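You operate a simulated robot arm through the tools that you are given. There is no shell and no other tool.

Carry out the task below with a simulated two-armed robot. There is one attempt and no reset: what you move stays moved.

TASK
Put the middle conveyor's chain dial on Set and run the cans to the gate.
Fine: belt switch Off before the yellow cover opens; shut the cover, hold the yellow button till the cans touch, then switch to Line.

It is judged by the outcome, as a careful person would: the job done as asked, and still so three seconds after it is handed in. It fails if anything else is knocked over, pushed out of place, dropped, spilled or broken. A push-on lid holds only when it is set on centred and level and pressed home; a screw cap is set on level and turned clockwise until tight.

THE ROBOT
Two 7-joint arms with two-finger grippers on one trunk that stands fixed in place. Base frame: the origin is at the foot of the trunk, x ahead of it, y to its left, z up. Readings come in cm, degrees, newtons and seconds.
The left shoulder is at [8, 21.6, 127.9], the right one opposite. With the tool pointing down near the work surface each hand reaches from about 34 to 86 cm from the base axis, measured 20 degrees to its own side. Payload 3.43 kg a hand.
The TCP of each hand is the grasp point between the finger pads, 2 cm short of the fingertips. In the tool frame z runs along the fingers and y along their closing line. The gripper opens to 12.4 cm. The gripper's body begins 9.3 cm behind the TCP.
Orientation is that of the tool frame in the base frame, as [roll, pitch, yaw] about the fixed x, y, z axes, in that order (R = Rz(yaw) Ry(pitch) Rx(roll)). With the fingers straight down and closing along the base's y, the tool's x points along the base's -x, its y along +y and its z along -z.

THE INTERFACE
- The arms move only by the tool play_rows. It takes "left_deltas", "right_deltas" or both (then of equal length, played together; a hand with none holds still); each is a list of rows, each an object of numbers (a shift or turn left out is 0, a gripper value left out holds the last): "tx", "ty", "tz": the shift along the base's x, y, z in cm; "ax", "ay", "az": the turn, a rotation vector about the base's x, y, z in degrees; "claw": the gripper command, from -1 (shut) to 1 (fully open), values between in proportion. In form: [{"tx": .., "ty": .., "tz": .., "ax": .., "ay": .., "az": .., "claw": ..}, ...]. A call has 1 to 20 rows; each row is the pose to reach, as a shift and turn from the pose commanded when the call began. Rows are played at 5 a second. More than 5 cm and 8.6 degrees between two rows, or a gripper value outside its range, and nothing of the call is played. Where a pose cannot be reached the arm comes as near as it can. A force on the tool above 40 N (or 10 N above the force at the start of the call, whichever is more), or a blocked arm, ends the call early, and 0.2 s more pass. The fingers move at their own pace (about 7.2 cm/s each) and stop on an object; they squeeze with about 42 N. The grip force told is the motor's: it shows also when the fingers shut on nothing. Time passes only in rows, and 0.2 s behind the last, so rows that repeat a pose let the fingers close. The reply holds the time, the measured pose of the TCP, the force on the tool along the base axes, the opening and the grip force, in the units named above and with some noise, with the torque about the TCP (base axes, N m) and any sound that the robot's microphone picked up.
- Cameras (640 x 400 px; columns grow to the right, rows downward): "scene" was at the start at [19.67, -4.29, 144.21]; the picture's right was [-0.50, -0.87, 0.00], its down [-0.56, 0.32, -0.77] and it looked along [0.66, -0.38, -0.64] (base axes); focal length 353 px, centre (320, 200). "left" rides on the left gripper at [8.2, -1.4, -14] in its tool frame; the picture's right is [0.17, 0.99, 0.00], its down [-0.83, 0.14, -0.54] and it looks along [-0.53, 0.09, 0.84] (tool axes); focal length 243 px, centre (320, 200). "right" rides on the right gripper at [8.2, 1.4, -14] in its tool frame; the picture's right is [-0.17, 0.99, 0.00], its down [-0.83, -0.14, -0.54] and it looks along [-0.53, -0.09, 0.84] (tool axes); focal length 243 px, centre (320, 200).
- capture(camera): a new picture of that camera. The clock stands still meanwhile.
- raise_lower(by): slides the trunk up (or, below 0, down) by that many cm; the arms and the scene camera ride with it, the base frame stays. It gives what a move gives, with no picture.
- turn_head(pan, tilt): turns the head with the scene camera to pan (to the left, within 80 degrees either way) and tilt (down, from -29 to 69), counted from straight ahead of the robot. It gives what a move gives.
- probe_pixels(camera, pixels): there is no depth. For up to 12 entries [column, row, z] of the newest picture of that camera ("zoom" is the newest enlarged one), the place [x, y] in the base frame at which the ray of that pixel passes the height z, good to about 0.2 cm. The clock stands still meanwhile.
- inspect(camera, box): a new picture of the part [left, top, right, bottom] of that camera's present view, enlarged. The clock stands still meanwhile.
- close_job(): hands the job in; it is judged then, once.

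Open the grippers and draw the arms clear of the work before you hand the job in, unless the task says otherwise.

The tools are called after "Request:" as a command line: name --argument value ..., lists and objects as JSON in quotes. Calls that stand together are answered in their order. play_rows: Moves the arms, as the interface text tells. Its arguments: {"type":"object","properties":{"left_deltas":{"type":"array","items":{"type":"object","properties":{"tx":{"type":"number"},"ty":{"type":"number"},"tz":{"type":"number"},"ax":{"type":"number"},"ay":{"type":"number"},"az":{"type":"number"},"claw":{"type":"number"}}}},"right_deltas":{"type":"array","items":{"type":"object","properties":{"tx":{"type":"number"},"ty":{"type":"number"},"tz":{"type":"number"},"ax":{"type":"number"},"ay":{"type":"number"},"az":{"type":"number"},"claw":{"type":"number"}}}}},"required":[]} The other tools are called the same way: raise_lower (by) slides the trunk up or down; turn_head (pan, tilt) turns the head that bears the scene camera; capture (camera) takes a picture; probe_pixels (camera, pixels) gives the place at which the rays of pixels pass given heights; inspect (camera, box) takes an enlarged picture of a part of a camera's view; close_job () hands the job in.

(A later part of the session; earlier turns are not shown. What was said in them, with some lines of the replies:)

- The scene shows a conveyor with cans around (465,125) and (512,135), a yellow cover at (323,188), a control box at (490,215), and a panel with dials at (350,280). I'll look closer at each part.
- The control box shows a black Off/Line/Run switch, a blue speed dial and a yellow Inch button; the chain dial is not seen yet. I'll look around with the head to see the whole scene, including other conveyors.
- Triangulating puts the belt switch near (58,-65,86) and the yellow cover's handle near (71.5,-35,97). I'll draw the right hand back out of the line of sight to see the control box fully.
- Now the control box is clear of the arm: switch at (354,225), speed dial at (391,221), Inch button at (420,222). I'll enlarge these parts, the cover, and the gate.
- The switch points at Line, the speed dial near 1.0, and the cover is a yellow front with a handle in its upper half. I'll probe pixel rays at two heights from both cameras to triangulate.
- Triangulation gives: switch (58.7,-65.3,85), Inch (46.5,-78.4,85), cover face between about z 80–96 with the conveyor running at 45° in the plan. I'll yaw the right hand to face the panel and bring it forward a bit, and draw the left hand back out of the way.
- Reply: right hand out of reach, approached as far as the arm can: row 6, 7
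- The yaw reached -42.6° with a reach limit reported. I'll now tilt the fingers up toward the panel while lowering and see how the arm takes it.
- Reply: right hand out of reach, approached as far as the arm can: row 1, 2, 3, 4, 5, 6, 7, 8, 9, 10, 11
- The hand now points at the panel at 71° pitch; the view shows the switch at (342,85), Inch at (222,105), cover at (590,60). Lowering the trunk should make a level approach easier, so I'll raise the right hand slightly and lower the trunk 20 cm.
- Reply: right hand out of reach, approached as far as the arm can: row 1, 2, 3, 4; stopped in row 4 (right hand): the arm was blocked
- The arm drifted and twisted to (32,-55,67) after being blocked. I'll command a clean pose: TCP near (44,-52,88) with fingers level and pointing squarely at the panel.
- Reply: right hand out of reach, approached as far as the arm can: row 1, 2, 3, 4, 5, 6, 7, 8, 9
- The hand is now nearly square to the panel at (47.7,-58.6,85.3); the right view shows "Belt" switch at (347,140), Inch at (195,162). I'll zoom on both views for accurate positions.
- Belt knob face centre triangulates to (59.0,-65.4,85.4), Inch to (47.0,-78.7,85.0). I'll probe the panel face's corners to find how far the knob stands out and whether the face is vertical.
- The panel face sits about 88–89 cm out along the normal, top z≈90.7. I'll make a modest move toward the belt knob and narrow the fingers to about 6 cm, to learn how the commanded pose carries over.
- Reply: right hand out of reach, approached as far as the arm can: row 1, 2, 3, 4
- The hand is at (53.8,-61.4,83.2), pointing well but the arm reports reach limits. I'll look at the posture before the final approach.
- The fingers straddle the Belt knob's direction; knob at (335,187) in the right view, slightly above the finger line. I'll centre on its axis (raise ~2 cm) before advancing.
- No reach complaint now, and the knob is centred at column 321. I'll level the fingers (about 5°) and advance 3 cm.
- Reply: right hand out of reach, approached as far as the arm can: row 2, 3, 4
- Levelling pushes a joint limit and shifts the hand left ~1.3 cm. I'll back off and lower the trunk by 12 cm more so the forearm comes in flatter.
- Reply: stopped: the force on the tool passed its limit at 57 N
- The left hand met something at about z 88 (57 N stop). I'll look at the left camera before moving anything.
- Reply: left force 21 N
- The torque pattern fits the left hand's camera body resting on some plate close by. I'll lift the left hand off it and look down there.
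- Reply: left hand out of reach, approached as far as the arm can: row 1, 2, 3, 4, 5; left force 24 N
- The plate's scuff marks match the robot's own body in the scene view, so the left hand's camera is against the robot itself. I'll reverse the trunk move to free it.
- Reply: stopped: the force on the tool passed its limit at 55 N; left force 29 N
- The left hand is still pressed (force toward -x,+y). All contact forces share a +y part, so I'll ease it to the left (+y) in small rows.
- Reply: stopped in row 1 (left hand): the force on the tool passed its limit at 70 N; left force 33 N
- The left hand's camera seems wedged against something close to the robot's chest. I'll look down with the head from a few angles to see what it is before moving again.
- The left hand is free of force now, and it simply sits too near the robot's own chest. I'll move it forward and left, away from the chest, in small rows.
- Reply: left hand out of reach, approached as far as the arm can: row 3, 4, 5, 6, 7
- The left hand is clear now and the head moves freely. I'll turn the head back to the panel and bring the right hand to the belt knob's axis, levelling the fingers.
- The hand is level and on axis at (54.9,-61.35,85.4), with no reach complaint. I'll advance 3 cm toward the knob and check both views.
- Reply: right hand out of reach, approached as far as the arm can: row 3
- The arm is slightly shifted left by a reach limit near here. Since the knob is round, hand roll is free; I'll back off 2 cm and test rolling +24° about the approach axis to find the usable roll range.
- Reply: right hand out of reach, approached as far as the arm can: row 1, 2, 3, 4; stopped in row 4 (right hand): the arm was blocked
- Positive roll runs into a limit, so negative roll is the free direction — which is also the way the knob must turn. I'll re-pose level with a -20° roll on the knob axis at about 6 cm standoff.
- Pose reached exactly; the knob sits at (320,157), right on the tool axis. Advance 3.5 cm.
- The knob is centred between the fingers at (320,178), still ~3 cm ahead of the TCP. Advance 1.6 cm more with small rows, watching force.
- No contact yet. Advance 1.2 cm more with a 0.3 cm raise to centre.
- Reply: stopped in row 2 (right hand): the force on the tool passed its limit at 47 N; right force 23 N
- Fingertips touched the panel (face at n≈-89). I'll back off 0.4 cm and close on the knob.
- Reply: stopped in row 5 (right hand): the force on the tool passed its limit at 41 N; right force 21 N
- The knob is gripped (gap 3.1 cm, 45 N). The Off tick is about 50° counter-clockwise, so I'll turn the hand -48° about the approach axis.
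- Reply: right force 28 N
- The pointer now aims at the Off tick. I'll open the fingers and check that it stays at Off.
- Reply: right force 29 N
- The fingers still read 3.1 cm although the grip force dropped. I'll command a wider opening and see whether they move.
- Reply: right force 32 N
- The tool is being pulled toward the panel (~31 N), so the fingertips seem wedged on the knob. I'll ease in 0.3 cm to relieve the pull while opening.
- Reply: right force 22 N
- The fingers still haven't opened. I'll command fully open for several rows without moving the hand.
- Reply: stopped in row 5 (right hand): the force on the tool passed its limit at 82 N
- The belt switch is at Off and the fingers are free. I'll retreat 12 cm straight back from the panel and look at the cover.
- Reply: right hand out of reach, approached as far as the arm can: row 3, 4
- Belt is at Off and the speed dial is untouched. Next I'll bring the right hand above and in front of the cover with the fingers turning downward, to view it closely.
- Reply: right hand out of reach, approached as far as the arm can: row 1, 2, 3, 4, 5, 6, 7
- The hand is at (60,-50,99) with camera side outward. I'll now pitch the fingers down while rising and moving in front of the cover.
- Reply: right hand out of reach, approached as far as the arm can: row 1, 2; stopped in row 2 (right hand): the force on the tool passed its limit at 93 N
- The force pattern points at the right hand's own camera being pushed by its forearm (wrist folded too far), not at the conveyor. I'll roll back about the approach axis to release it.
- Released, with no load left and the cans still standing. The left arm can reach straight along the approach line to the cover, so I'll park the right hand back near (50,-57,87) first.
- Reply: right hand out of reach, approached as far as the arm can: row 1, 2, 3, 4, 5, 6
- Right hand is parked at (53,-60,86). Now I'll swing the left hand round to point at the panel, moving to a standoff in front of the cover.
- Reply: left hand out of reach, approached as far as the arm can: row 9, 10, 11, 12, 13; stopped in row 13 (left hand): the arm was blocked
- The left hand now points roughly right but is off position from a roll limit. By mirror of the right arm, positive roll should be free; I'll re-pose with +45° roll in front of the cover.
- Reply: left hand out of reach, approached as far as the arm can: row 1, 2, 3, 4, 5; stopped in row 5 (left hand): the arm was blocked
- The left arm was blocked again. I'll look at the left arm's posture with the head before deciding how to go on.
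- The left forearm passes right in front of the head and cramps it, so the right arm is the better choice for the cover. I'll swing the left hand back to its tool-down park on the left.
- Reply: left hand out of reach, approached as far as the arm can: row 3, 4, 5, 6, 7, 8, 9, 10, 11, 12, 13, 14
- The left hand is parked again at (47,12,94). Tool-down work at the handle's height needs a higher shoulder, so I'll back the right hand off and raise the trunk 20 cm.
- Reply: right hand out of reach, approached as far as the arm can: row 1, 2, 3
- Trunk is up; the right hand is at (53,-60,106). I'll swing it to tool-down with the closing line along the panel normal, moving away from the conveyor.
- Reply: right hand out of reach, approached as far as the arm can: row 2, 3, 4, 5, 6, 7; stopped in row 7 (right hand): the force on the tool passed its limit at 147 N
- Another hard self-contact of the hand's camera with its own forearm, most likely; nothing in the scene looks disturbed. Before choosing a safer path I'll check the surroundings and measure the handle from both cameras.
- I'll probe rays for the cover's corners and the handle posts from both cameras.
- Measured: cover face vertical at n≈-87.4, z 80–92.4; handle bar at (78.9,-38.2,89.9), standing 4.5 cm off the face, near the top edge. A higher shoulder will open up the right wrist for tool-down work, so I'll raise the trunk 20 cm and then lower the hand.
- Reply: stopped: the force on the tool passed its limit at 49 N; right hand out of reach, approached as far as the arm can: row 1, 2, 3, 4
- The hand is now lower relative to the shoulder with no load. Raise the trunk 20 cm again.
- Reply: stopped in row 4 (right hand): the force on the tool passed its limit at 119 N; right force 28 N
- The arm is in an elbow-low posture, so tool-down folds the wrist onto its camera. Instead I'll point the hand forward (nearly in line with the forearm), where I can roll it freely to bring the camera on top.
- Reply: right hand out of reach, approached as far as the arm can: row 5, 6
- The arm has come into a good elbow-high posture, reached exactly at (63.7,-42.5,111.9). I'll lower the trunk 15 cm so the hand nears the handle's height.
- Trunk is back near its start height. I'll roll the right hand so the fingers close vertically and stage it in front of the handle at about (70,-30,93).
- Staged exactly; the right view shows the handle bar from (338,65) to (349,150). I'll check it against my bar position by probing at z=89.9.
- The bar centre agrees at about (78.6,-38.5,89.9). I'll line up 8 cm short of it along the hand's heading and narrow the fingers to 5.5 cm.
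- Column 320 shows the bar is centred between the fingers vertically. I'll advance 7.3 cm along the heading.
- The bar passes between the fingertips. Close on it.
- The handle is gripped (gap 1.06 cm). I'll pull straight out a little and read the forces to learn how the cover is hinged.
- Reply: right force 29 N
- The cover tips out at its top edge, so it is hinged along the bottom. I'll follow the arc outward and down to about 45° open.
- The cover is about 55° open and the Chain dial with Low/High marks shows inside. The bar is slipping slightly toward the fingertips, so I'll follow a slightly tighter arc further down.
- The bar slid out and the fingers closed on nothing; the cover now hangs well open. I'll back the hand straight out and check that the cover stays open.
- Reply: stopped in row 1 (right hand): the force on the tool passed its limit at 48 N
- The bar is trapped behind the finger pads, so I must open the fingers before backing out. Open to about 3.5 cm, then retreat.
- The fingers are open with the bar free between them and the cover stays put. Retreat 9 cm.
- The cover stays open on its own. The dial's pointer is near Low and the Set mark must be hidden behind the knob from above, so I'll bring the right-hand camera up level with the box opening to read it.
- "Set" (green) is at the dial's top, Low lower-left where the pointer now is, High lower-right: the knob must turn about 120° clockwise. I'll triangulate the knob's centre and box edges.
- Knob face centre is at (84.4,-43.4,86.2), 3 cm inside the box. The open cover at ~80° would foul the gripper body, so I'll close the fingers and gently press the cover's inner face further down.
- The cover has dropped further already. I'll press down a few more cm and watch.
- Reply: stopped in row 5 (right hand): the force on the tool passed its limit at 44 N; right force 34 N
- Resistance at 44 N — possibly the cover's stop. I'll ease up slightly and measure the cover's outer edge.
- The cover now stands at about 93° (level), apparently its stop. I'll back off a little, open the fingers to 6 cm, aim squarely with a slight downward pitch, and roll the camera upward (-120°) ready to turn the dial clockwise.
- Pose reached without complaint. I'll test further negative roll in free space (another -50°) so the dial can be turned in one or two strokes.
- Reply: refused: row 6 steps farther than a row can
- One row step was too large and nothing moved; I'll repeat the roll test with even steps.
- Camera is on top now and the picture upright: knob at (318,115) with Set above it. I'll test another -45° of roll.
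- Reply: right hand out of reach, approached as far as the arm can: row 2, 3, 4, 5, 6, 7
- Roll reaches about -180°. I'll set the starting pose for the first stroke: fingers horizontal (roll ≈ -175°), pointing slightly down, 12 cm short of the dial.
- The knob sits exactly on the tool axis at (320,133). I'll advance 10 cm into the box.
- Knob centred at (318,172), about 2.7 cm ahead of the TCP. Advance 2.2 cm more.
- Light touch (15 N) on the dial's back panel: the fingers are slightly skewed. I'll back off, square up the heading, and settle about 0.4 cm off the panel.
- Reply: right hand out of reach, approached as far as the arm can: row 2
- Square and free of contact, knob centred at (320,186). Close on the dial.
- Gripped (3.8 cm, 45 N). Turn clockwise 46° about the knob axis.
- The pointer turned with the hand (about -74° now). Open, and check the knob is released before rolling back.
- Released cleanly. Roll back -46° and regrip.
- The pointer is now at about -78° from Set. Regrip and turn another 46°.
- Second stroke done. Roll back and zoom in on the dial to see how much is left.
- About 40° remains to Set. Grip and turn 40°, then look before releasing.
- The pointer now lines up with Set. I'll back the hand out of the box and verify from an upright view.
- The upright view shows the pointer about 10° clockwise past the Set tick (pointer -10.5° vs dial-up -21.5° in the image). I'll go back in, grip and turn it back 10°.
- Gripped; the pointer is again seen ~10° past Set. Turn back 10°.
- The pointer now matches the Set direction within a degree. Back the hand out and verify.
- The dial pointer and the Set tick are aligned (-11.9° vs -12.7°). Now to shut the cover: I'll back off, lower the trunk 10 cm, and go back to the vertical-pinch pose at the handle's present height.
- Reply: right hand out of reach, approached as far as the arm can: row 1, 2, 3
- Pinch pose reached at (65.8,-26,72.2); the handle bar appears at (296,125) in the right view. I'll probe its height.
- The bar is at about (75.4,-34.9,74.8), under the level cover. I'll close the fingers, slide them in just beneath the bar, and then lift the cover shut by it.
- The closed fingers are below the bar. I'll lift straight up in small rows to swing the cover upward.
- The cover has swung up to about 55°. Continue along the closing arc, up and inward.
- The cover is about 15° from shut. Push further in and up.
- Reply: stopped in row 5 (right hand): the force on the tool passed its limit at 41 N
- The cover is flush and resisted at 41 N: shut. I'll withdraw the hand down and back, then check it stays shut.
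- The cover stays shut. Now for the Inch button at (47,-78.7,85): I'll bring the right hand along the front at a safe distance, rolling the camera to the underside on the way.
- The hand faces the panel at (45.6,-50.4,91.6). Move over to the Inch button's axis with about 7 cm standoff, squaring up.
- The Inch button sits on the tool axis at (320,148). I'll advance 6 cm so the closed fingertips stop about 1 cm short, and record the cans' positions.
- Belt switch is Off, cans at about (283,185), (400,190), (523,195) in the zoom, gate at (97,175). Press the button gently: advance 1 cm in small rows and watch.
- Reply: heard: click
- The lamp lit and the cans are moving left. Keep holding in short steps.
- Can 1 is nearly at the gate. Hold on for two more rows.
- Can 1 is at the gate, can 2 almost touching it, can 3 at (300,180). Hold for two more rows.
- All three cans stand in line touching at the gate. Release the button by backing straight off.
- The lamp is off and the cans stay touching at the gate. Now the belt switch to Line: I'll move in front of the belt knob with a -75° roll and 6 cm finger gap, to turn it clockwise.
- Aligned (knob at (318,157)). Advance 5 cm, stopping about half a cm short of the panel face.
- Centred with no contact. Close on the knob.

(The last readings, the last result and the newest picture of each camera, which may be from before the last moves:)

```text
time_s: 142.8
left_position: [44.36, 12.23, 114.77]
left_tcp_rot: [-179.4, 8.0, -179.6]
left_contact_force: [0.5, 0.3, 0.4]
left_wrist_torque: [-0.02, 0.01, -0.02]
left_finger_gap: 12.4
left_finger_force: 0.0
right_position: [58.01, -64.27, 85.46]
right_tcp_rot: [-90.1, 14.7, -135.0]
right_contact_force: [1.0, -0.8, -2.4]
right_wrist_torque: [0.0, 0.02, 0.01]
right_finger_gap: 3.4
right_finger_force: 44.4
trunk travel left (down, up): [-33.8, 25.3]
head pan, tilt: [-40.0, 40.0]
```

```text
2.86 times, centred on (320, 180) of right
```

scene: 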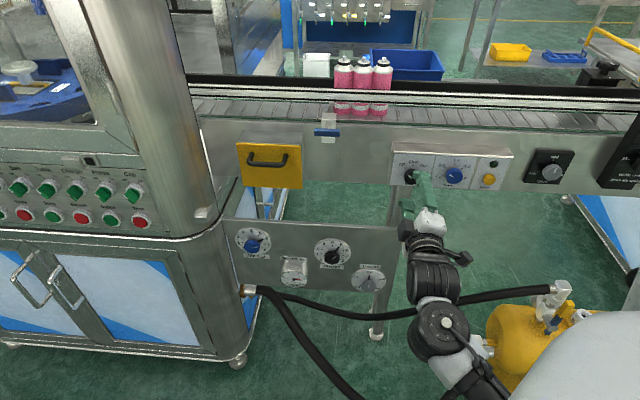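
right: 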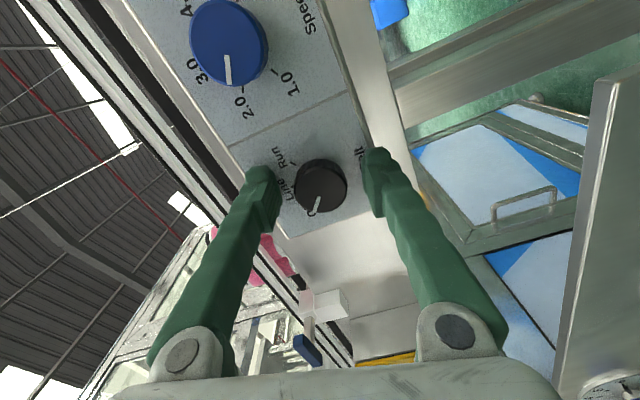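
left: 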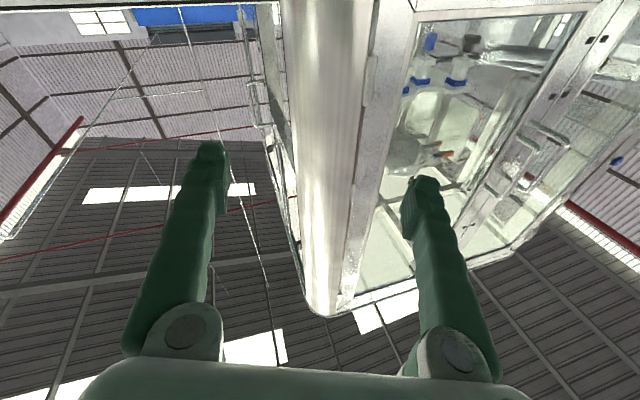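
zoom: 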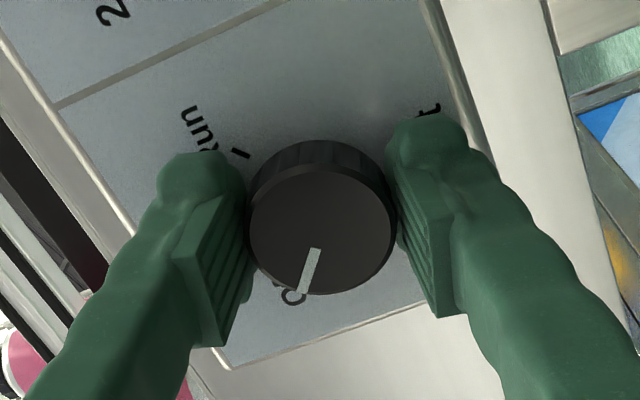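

Gripped cleanly (3.4 cm). Turn clockwise 48°, the same amount as from Line to Off, and look before releasing.

Request:
play_rows --right_deltas '[{"ax": 5.65, "ay": -5.65, "claw": -1}, {"ax": 11.3, "ay": -11.3, "claw": -1}, {"ax": 17, "ay": -17, "claw": -1}, {"ax": 22.6, "ay": -22.6, "claw": -1}, {"ax": 28.3, "ay": -28.3, "claw": -1}, {"ax": 33.9, "ay": -33.9, "claw": -1}, {"ax": 33.9, "ay": -33.9, "claw": -1}]'

Request:
inspect --camera "right" --box '[240, 110, 400, 250]'

Request:
inspect --camera "scene" --box '[290, 40, 550, 200]'

Request:
inspect --camera "scene" --box '[380, 140, 460, 200]'

```text
time_s: 144.4
left_position: [44.48, 12.19, 114.65]
left_tcp_rot: [-179.3, 8.0, -179.6]
left_contact_force: [0.0, 0.5, -0.5]
left_wrist_torque: [0.01, -0.01, 0.0]
left_finger_gap: 12.4
left_finger_force: 0.1
right_position: [58.02, -64.33, 85.45]
right_tcp_rot: [-90.3, 62.9, -135.1]
right_contact_force: [2.6, 3.7, -6.3]
right_wrist_torque: [0.3, 0.23, -0.1]
right_finger_gap: 3.42
right_finger_force: 45.2
trunk travel left (down, up): [-33.8, 25.3]
head pan, tilt: [-40.0, 40.0]
```

```text
2.86 times, centred on (320, 180) of right
```

zoom: 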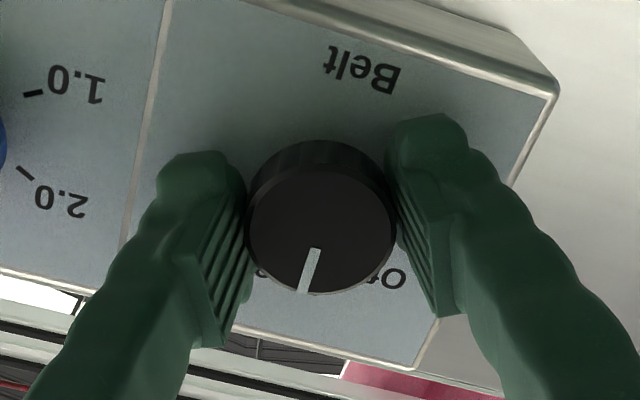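

```text
2.46 times, centred on (420, 120) of scene
```

zoom: 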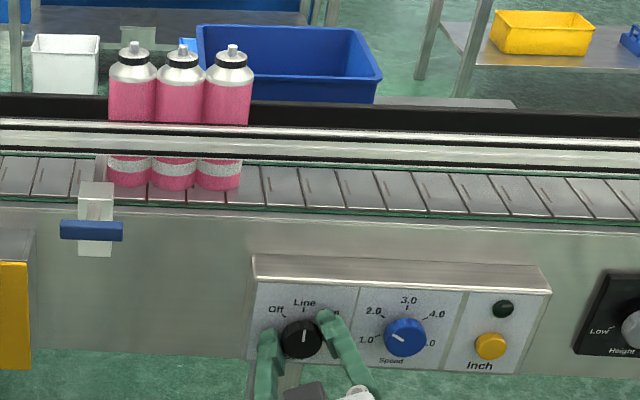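

```text
6.67 times, centred on (420, 170) of scene
```

zoom: 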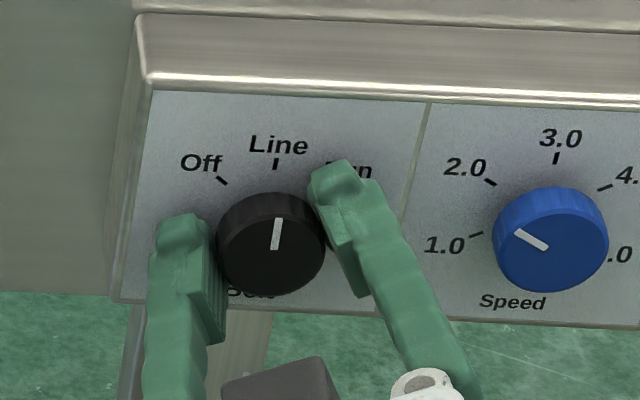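

The pointer stands at Line. Open the fingers and back off.

Request:
play_rows --right_deltas '[{"claw": 0.0}, {"claw": 0.0}, {"claw": 0.0}, {"claw": 0.0}]'

Request:
inspect --camera "right" --box '[240, 110, 400, 250]'

```text
time_s: 145.4
left_position: [44.36, 12.09, 114.83]
left_tcp_rot: [-179.2, 8.0, -179.6]
left_contact_force: [-0.8, -0.6, -0.1]
left_wrist_torque: [0.02, 0.0, 0.0]
left_finger_gap: 12.39
left_finger_force: 0.1
right_position: [57.81, -64.33, 85.53]
right_tcp_rot: [-89.9, 62.8, -135.0]
right_contact_force: [-0.7, -0.2, -0.4]
right_wrist_torque: [0.02, 0.06, 0.01]
right_finger_gap: 6.21
right_finger_force: 0.1
trunk travel left (down, up): [-33.8, 25.3]
head pan, tilt: [-40.0, 40.0]
```

```text
2.86 times, centred on (320, 180) of right
```

zoom: 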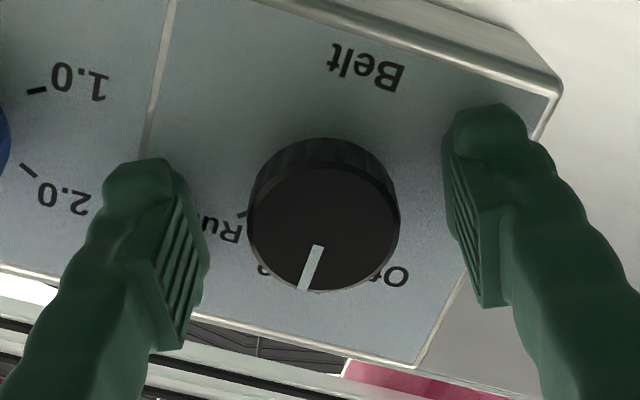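

Released. Back the hand straight off 12 cm and check the switch and cans.

Request:
play_rows --right_deltas '[{"tx": -2, "ty": 2}, {"tx": -4.5, "ty": 4.5}, {"tx": -7, "ty": 7}, {"tx": -9, "ty": 9}, {"tx": -9, "ty": 9}]'

Request:
capture --camera "right"

Request:
inspect --camera "right" --box '[240, 80, 400, 200]'

Request:
inspect --camera "scene" --box '[380, 140, 460, 200]'

Request:
inspect --camera "scene" --box '[200, 40, 550, 240]'

```text
time_s: 146.6
left_position: [44.39, 12.08, 114.68]
left_tcp_rot: [-179.2, 8.0, -179.6]
left_contact_force: [0.7, 0.0, -0.5]
left_wrist_torque: [0.0, 0.0, 0.01]
left_finger_gap: 12.41
left_finger_force: 0.0
right_position: [48.82, -55.31, 85.57]
right_tcp_rot: [-90.0, 62.7, -135.1]
right_contact_force: [0.9, -0.9, -0.1]
right_wrist_torque: [0.0, -0.02, 0.0]
right_finger_gap: 6.22
right_finger_force: 0.1
trunk travel left (down, up): [-33.8, 25.3]
head pan, tilt: [-40.0, 40.0]
```

```text
taken
```

right: 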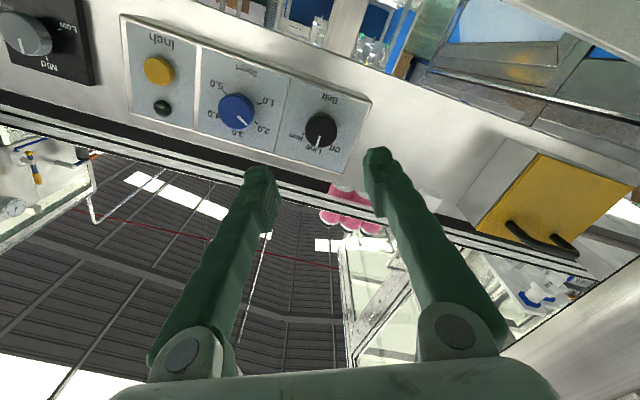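

```text
3.33 times, centred on (320, 140) of right
```

zoom: 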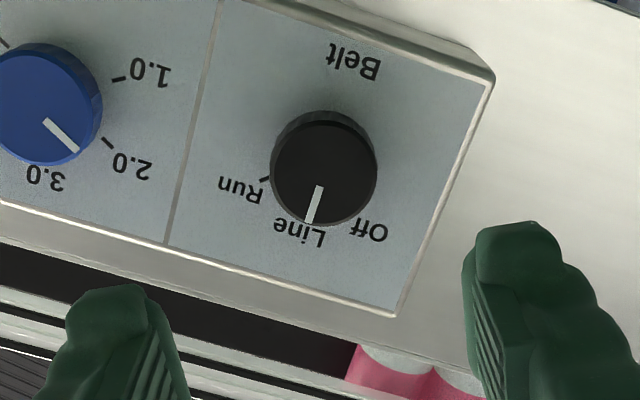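

```text
6.67 times, centred on (420, 170) of scene
```

zoom: 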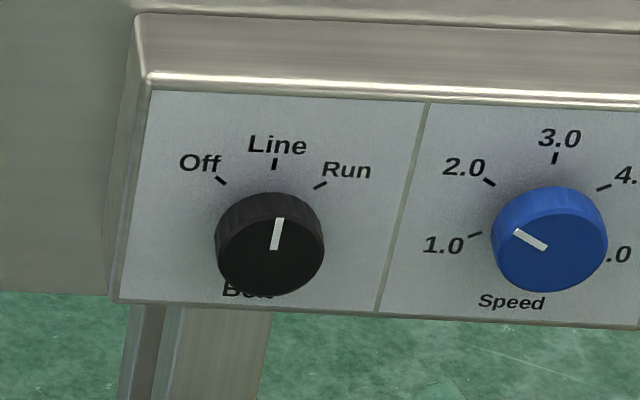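

```text
1.83 times, centred on (375, 140) of scene
```

zoom: 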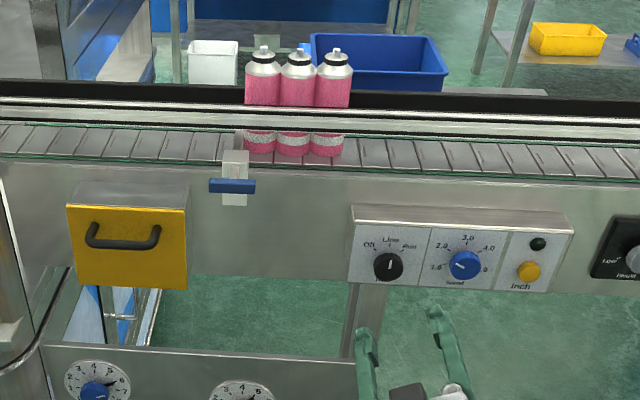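

Belt reads Line, the cover is shut, the Inch lamp is off and the cans touch at the gate. I'll open the right gripper and draw the hand further back, letting a few seconds pass.

Request:
play_rows --right_deltas '[{"tx": -2, "ty": 2, "tz": 0.5, "claw": 1}, {"tx": -4, "ty": 4, "tz": 1, "claw": 1}, {"tx": -6, "ty": 6, "tz": 1.5, "claw": 1}, {"tx": -6, "ty": 6, "tz": 1.5, "claw": 1}, {"tx": -6, "ty": 6, "tz": 1.5, "claw": 1}, {"tx": -6, "ty": 6, "tz": 1.5, "claw": 1}, {"tx": -6, "ty": 6, "tz": 1.5, "claw": 1}, {"tx": -6, "ty": 6, "tz": 1.5, "claw": 1}, {"tx": -6, "ty": 6, "tz": 1.5, "claw": 1}, {"tx": -6, "ty": 6, "tz": 1.5, "claw": 1}, {"tx": -6, "ty": 6, "tz": 1.5, "claw": 1}, {"tx": -6, "ty": 6, "tz": 1.5, "claw": 1}, {"tx": -6, "ty": 6, "tz": 1.5, "claw": 1}, {"tx": -6, "ty": 6, "tz": 1.5, "claw": 1}, {"tx": -6, "ty": 6, "tz": 1.5, "claw": 1}]'

Request:
capture --camera "scene"

Request:
inspect --camera "scene" --box '[200, 40, 550, 240]'

Request:
inspect --camera "scene" --box '[300, 40, 420, 140]'

Request:
capture --camera "right"

```text
time_s: 149.8
left_position: [44.41, 12.23, 114.92]
left_tcp_rot: [-179.3, 8.0, -179.5]
left_contact_force: [0.6, 0.7, -0.3]
left_wrist_torque: [0.01, 0.02, 0.03]
left_finger_gap: 12.42
left_finger_force: 0.1
right_position: [43.83, -50.06, 88.57]
right_tcp_rot: [-84.1, 60.1, -127.3]
right_contact_force: [0.2, -0.8, 0.1]
right_wrist_torque: [-0.01, 0.0, -0.02]
right_finger_gap: 12.4
right_finger_force: 0.0
trunk travel left (down, up): [-33.8, 25.3]
head pan, tilt: [-40.0, 40.0]
```

```text
taken
```

scene: 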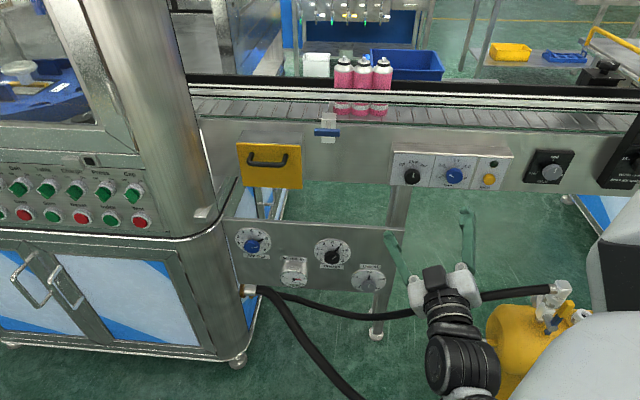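

```text
1.83 times, centred on (375, 140) of scene
```

zoom: 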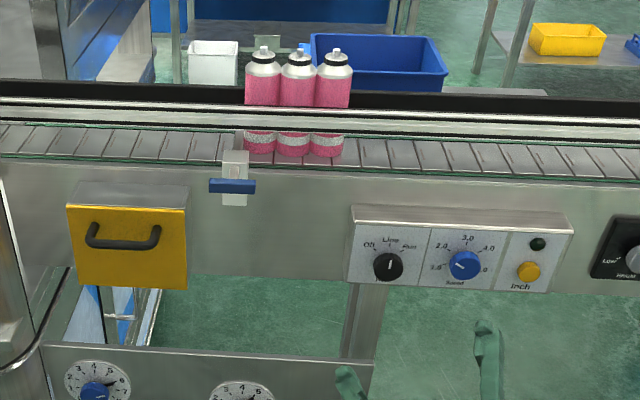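

```text
4.00 times, centred on (360, 90) of scene
```

zoom: 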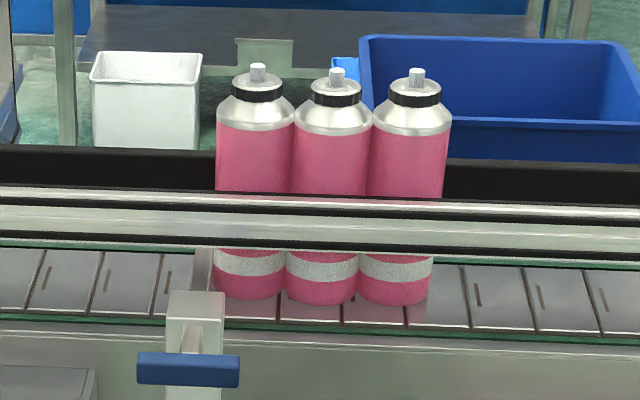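

```text
taken
```

right: 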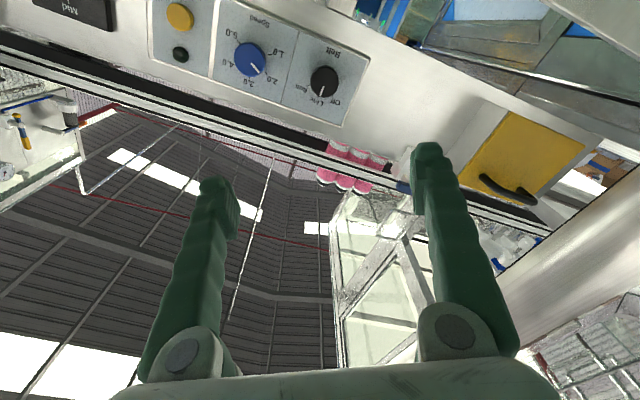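

After three seconds, nothing has changed: Belt at Line, cover shut over the Chain dial on Set, the three cans upright and touching at the gate. Both grippers are open and clear of the work, so I hand the job in.

Request:
close_job

```text
The job is handed in.
```

The chain dial is on Set, the cover is shut, and the three cans stand upright and touching each other at the gate. The belt switch is back on Line, and I've handed the job in.

- **Order:** I turned the belt switch to Off before opening the yellow cover. After setting the dial I shut the cover, held Inch until all three cans touched, then switched to Line.
- **Dial:** It went about 10° past Set on the first try. I turned it back, and the pointer now matches the Set mark to within about a degree.
- **Hard contacts:** Early on, both hands ran into the robot's own body or arm several times, up to about 147 N. As far as I could tell, nothing else was touched. I saw nothing in the scene knocked or moved in the pictures.
- **Belt knob:** The fingers stuck on the switch while I was turning it to Off and came free with a jerk (82 N). It stayed on Off and later turned to Line normally.

I watched for about three seconds after the last move and nothing changed. Both grippers are open and the arms are clear.
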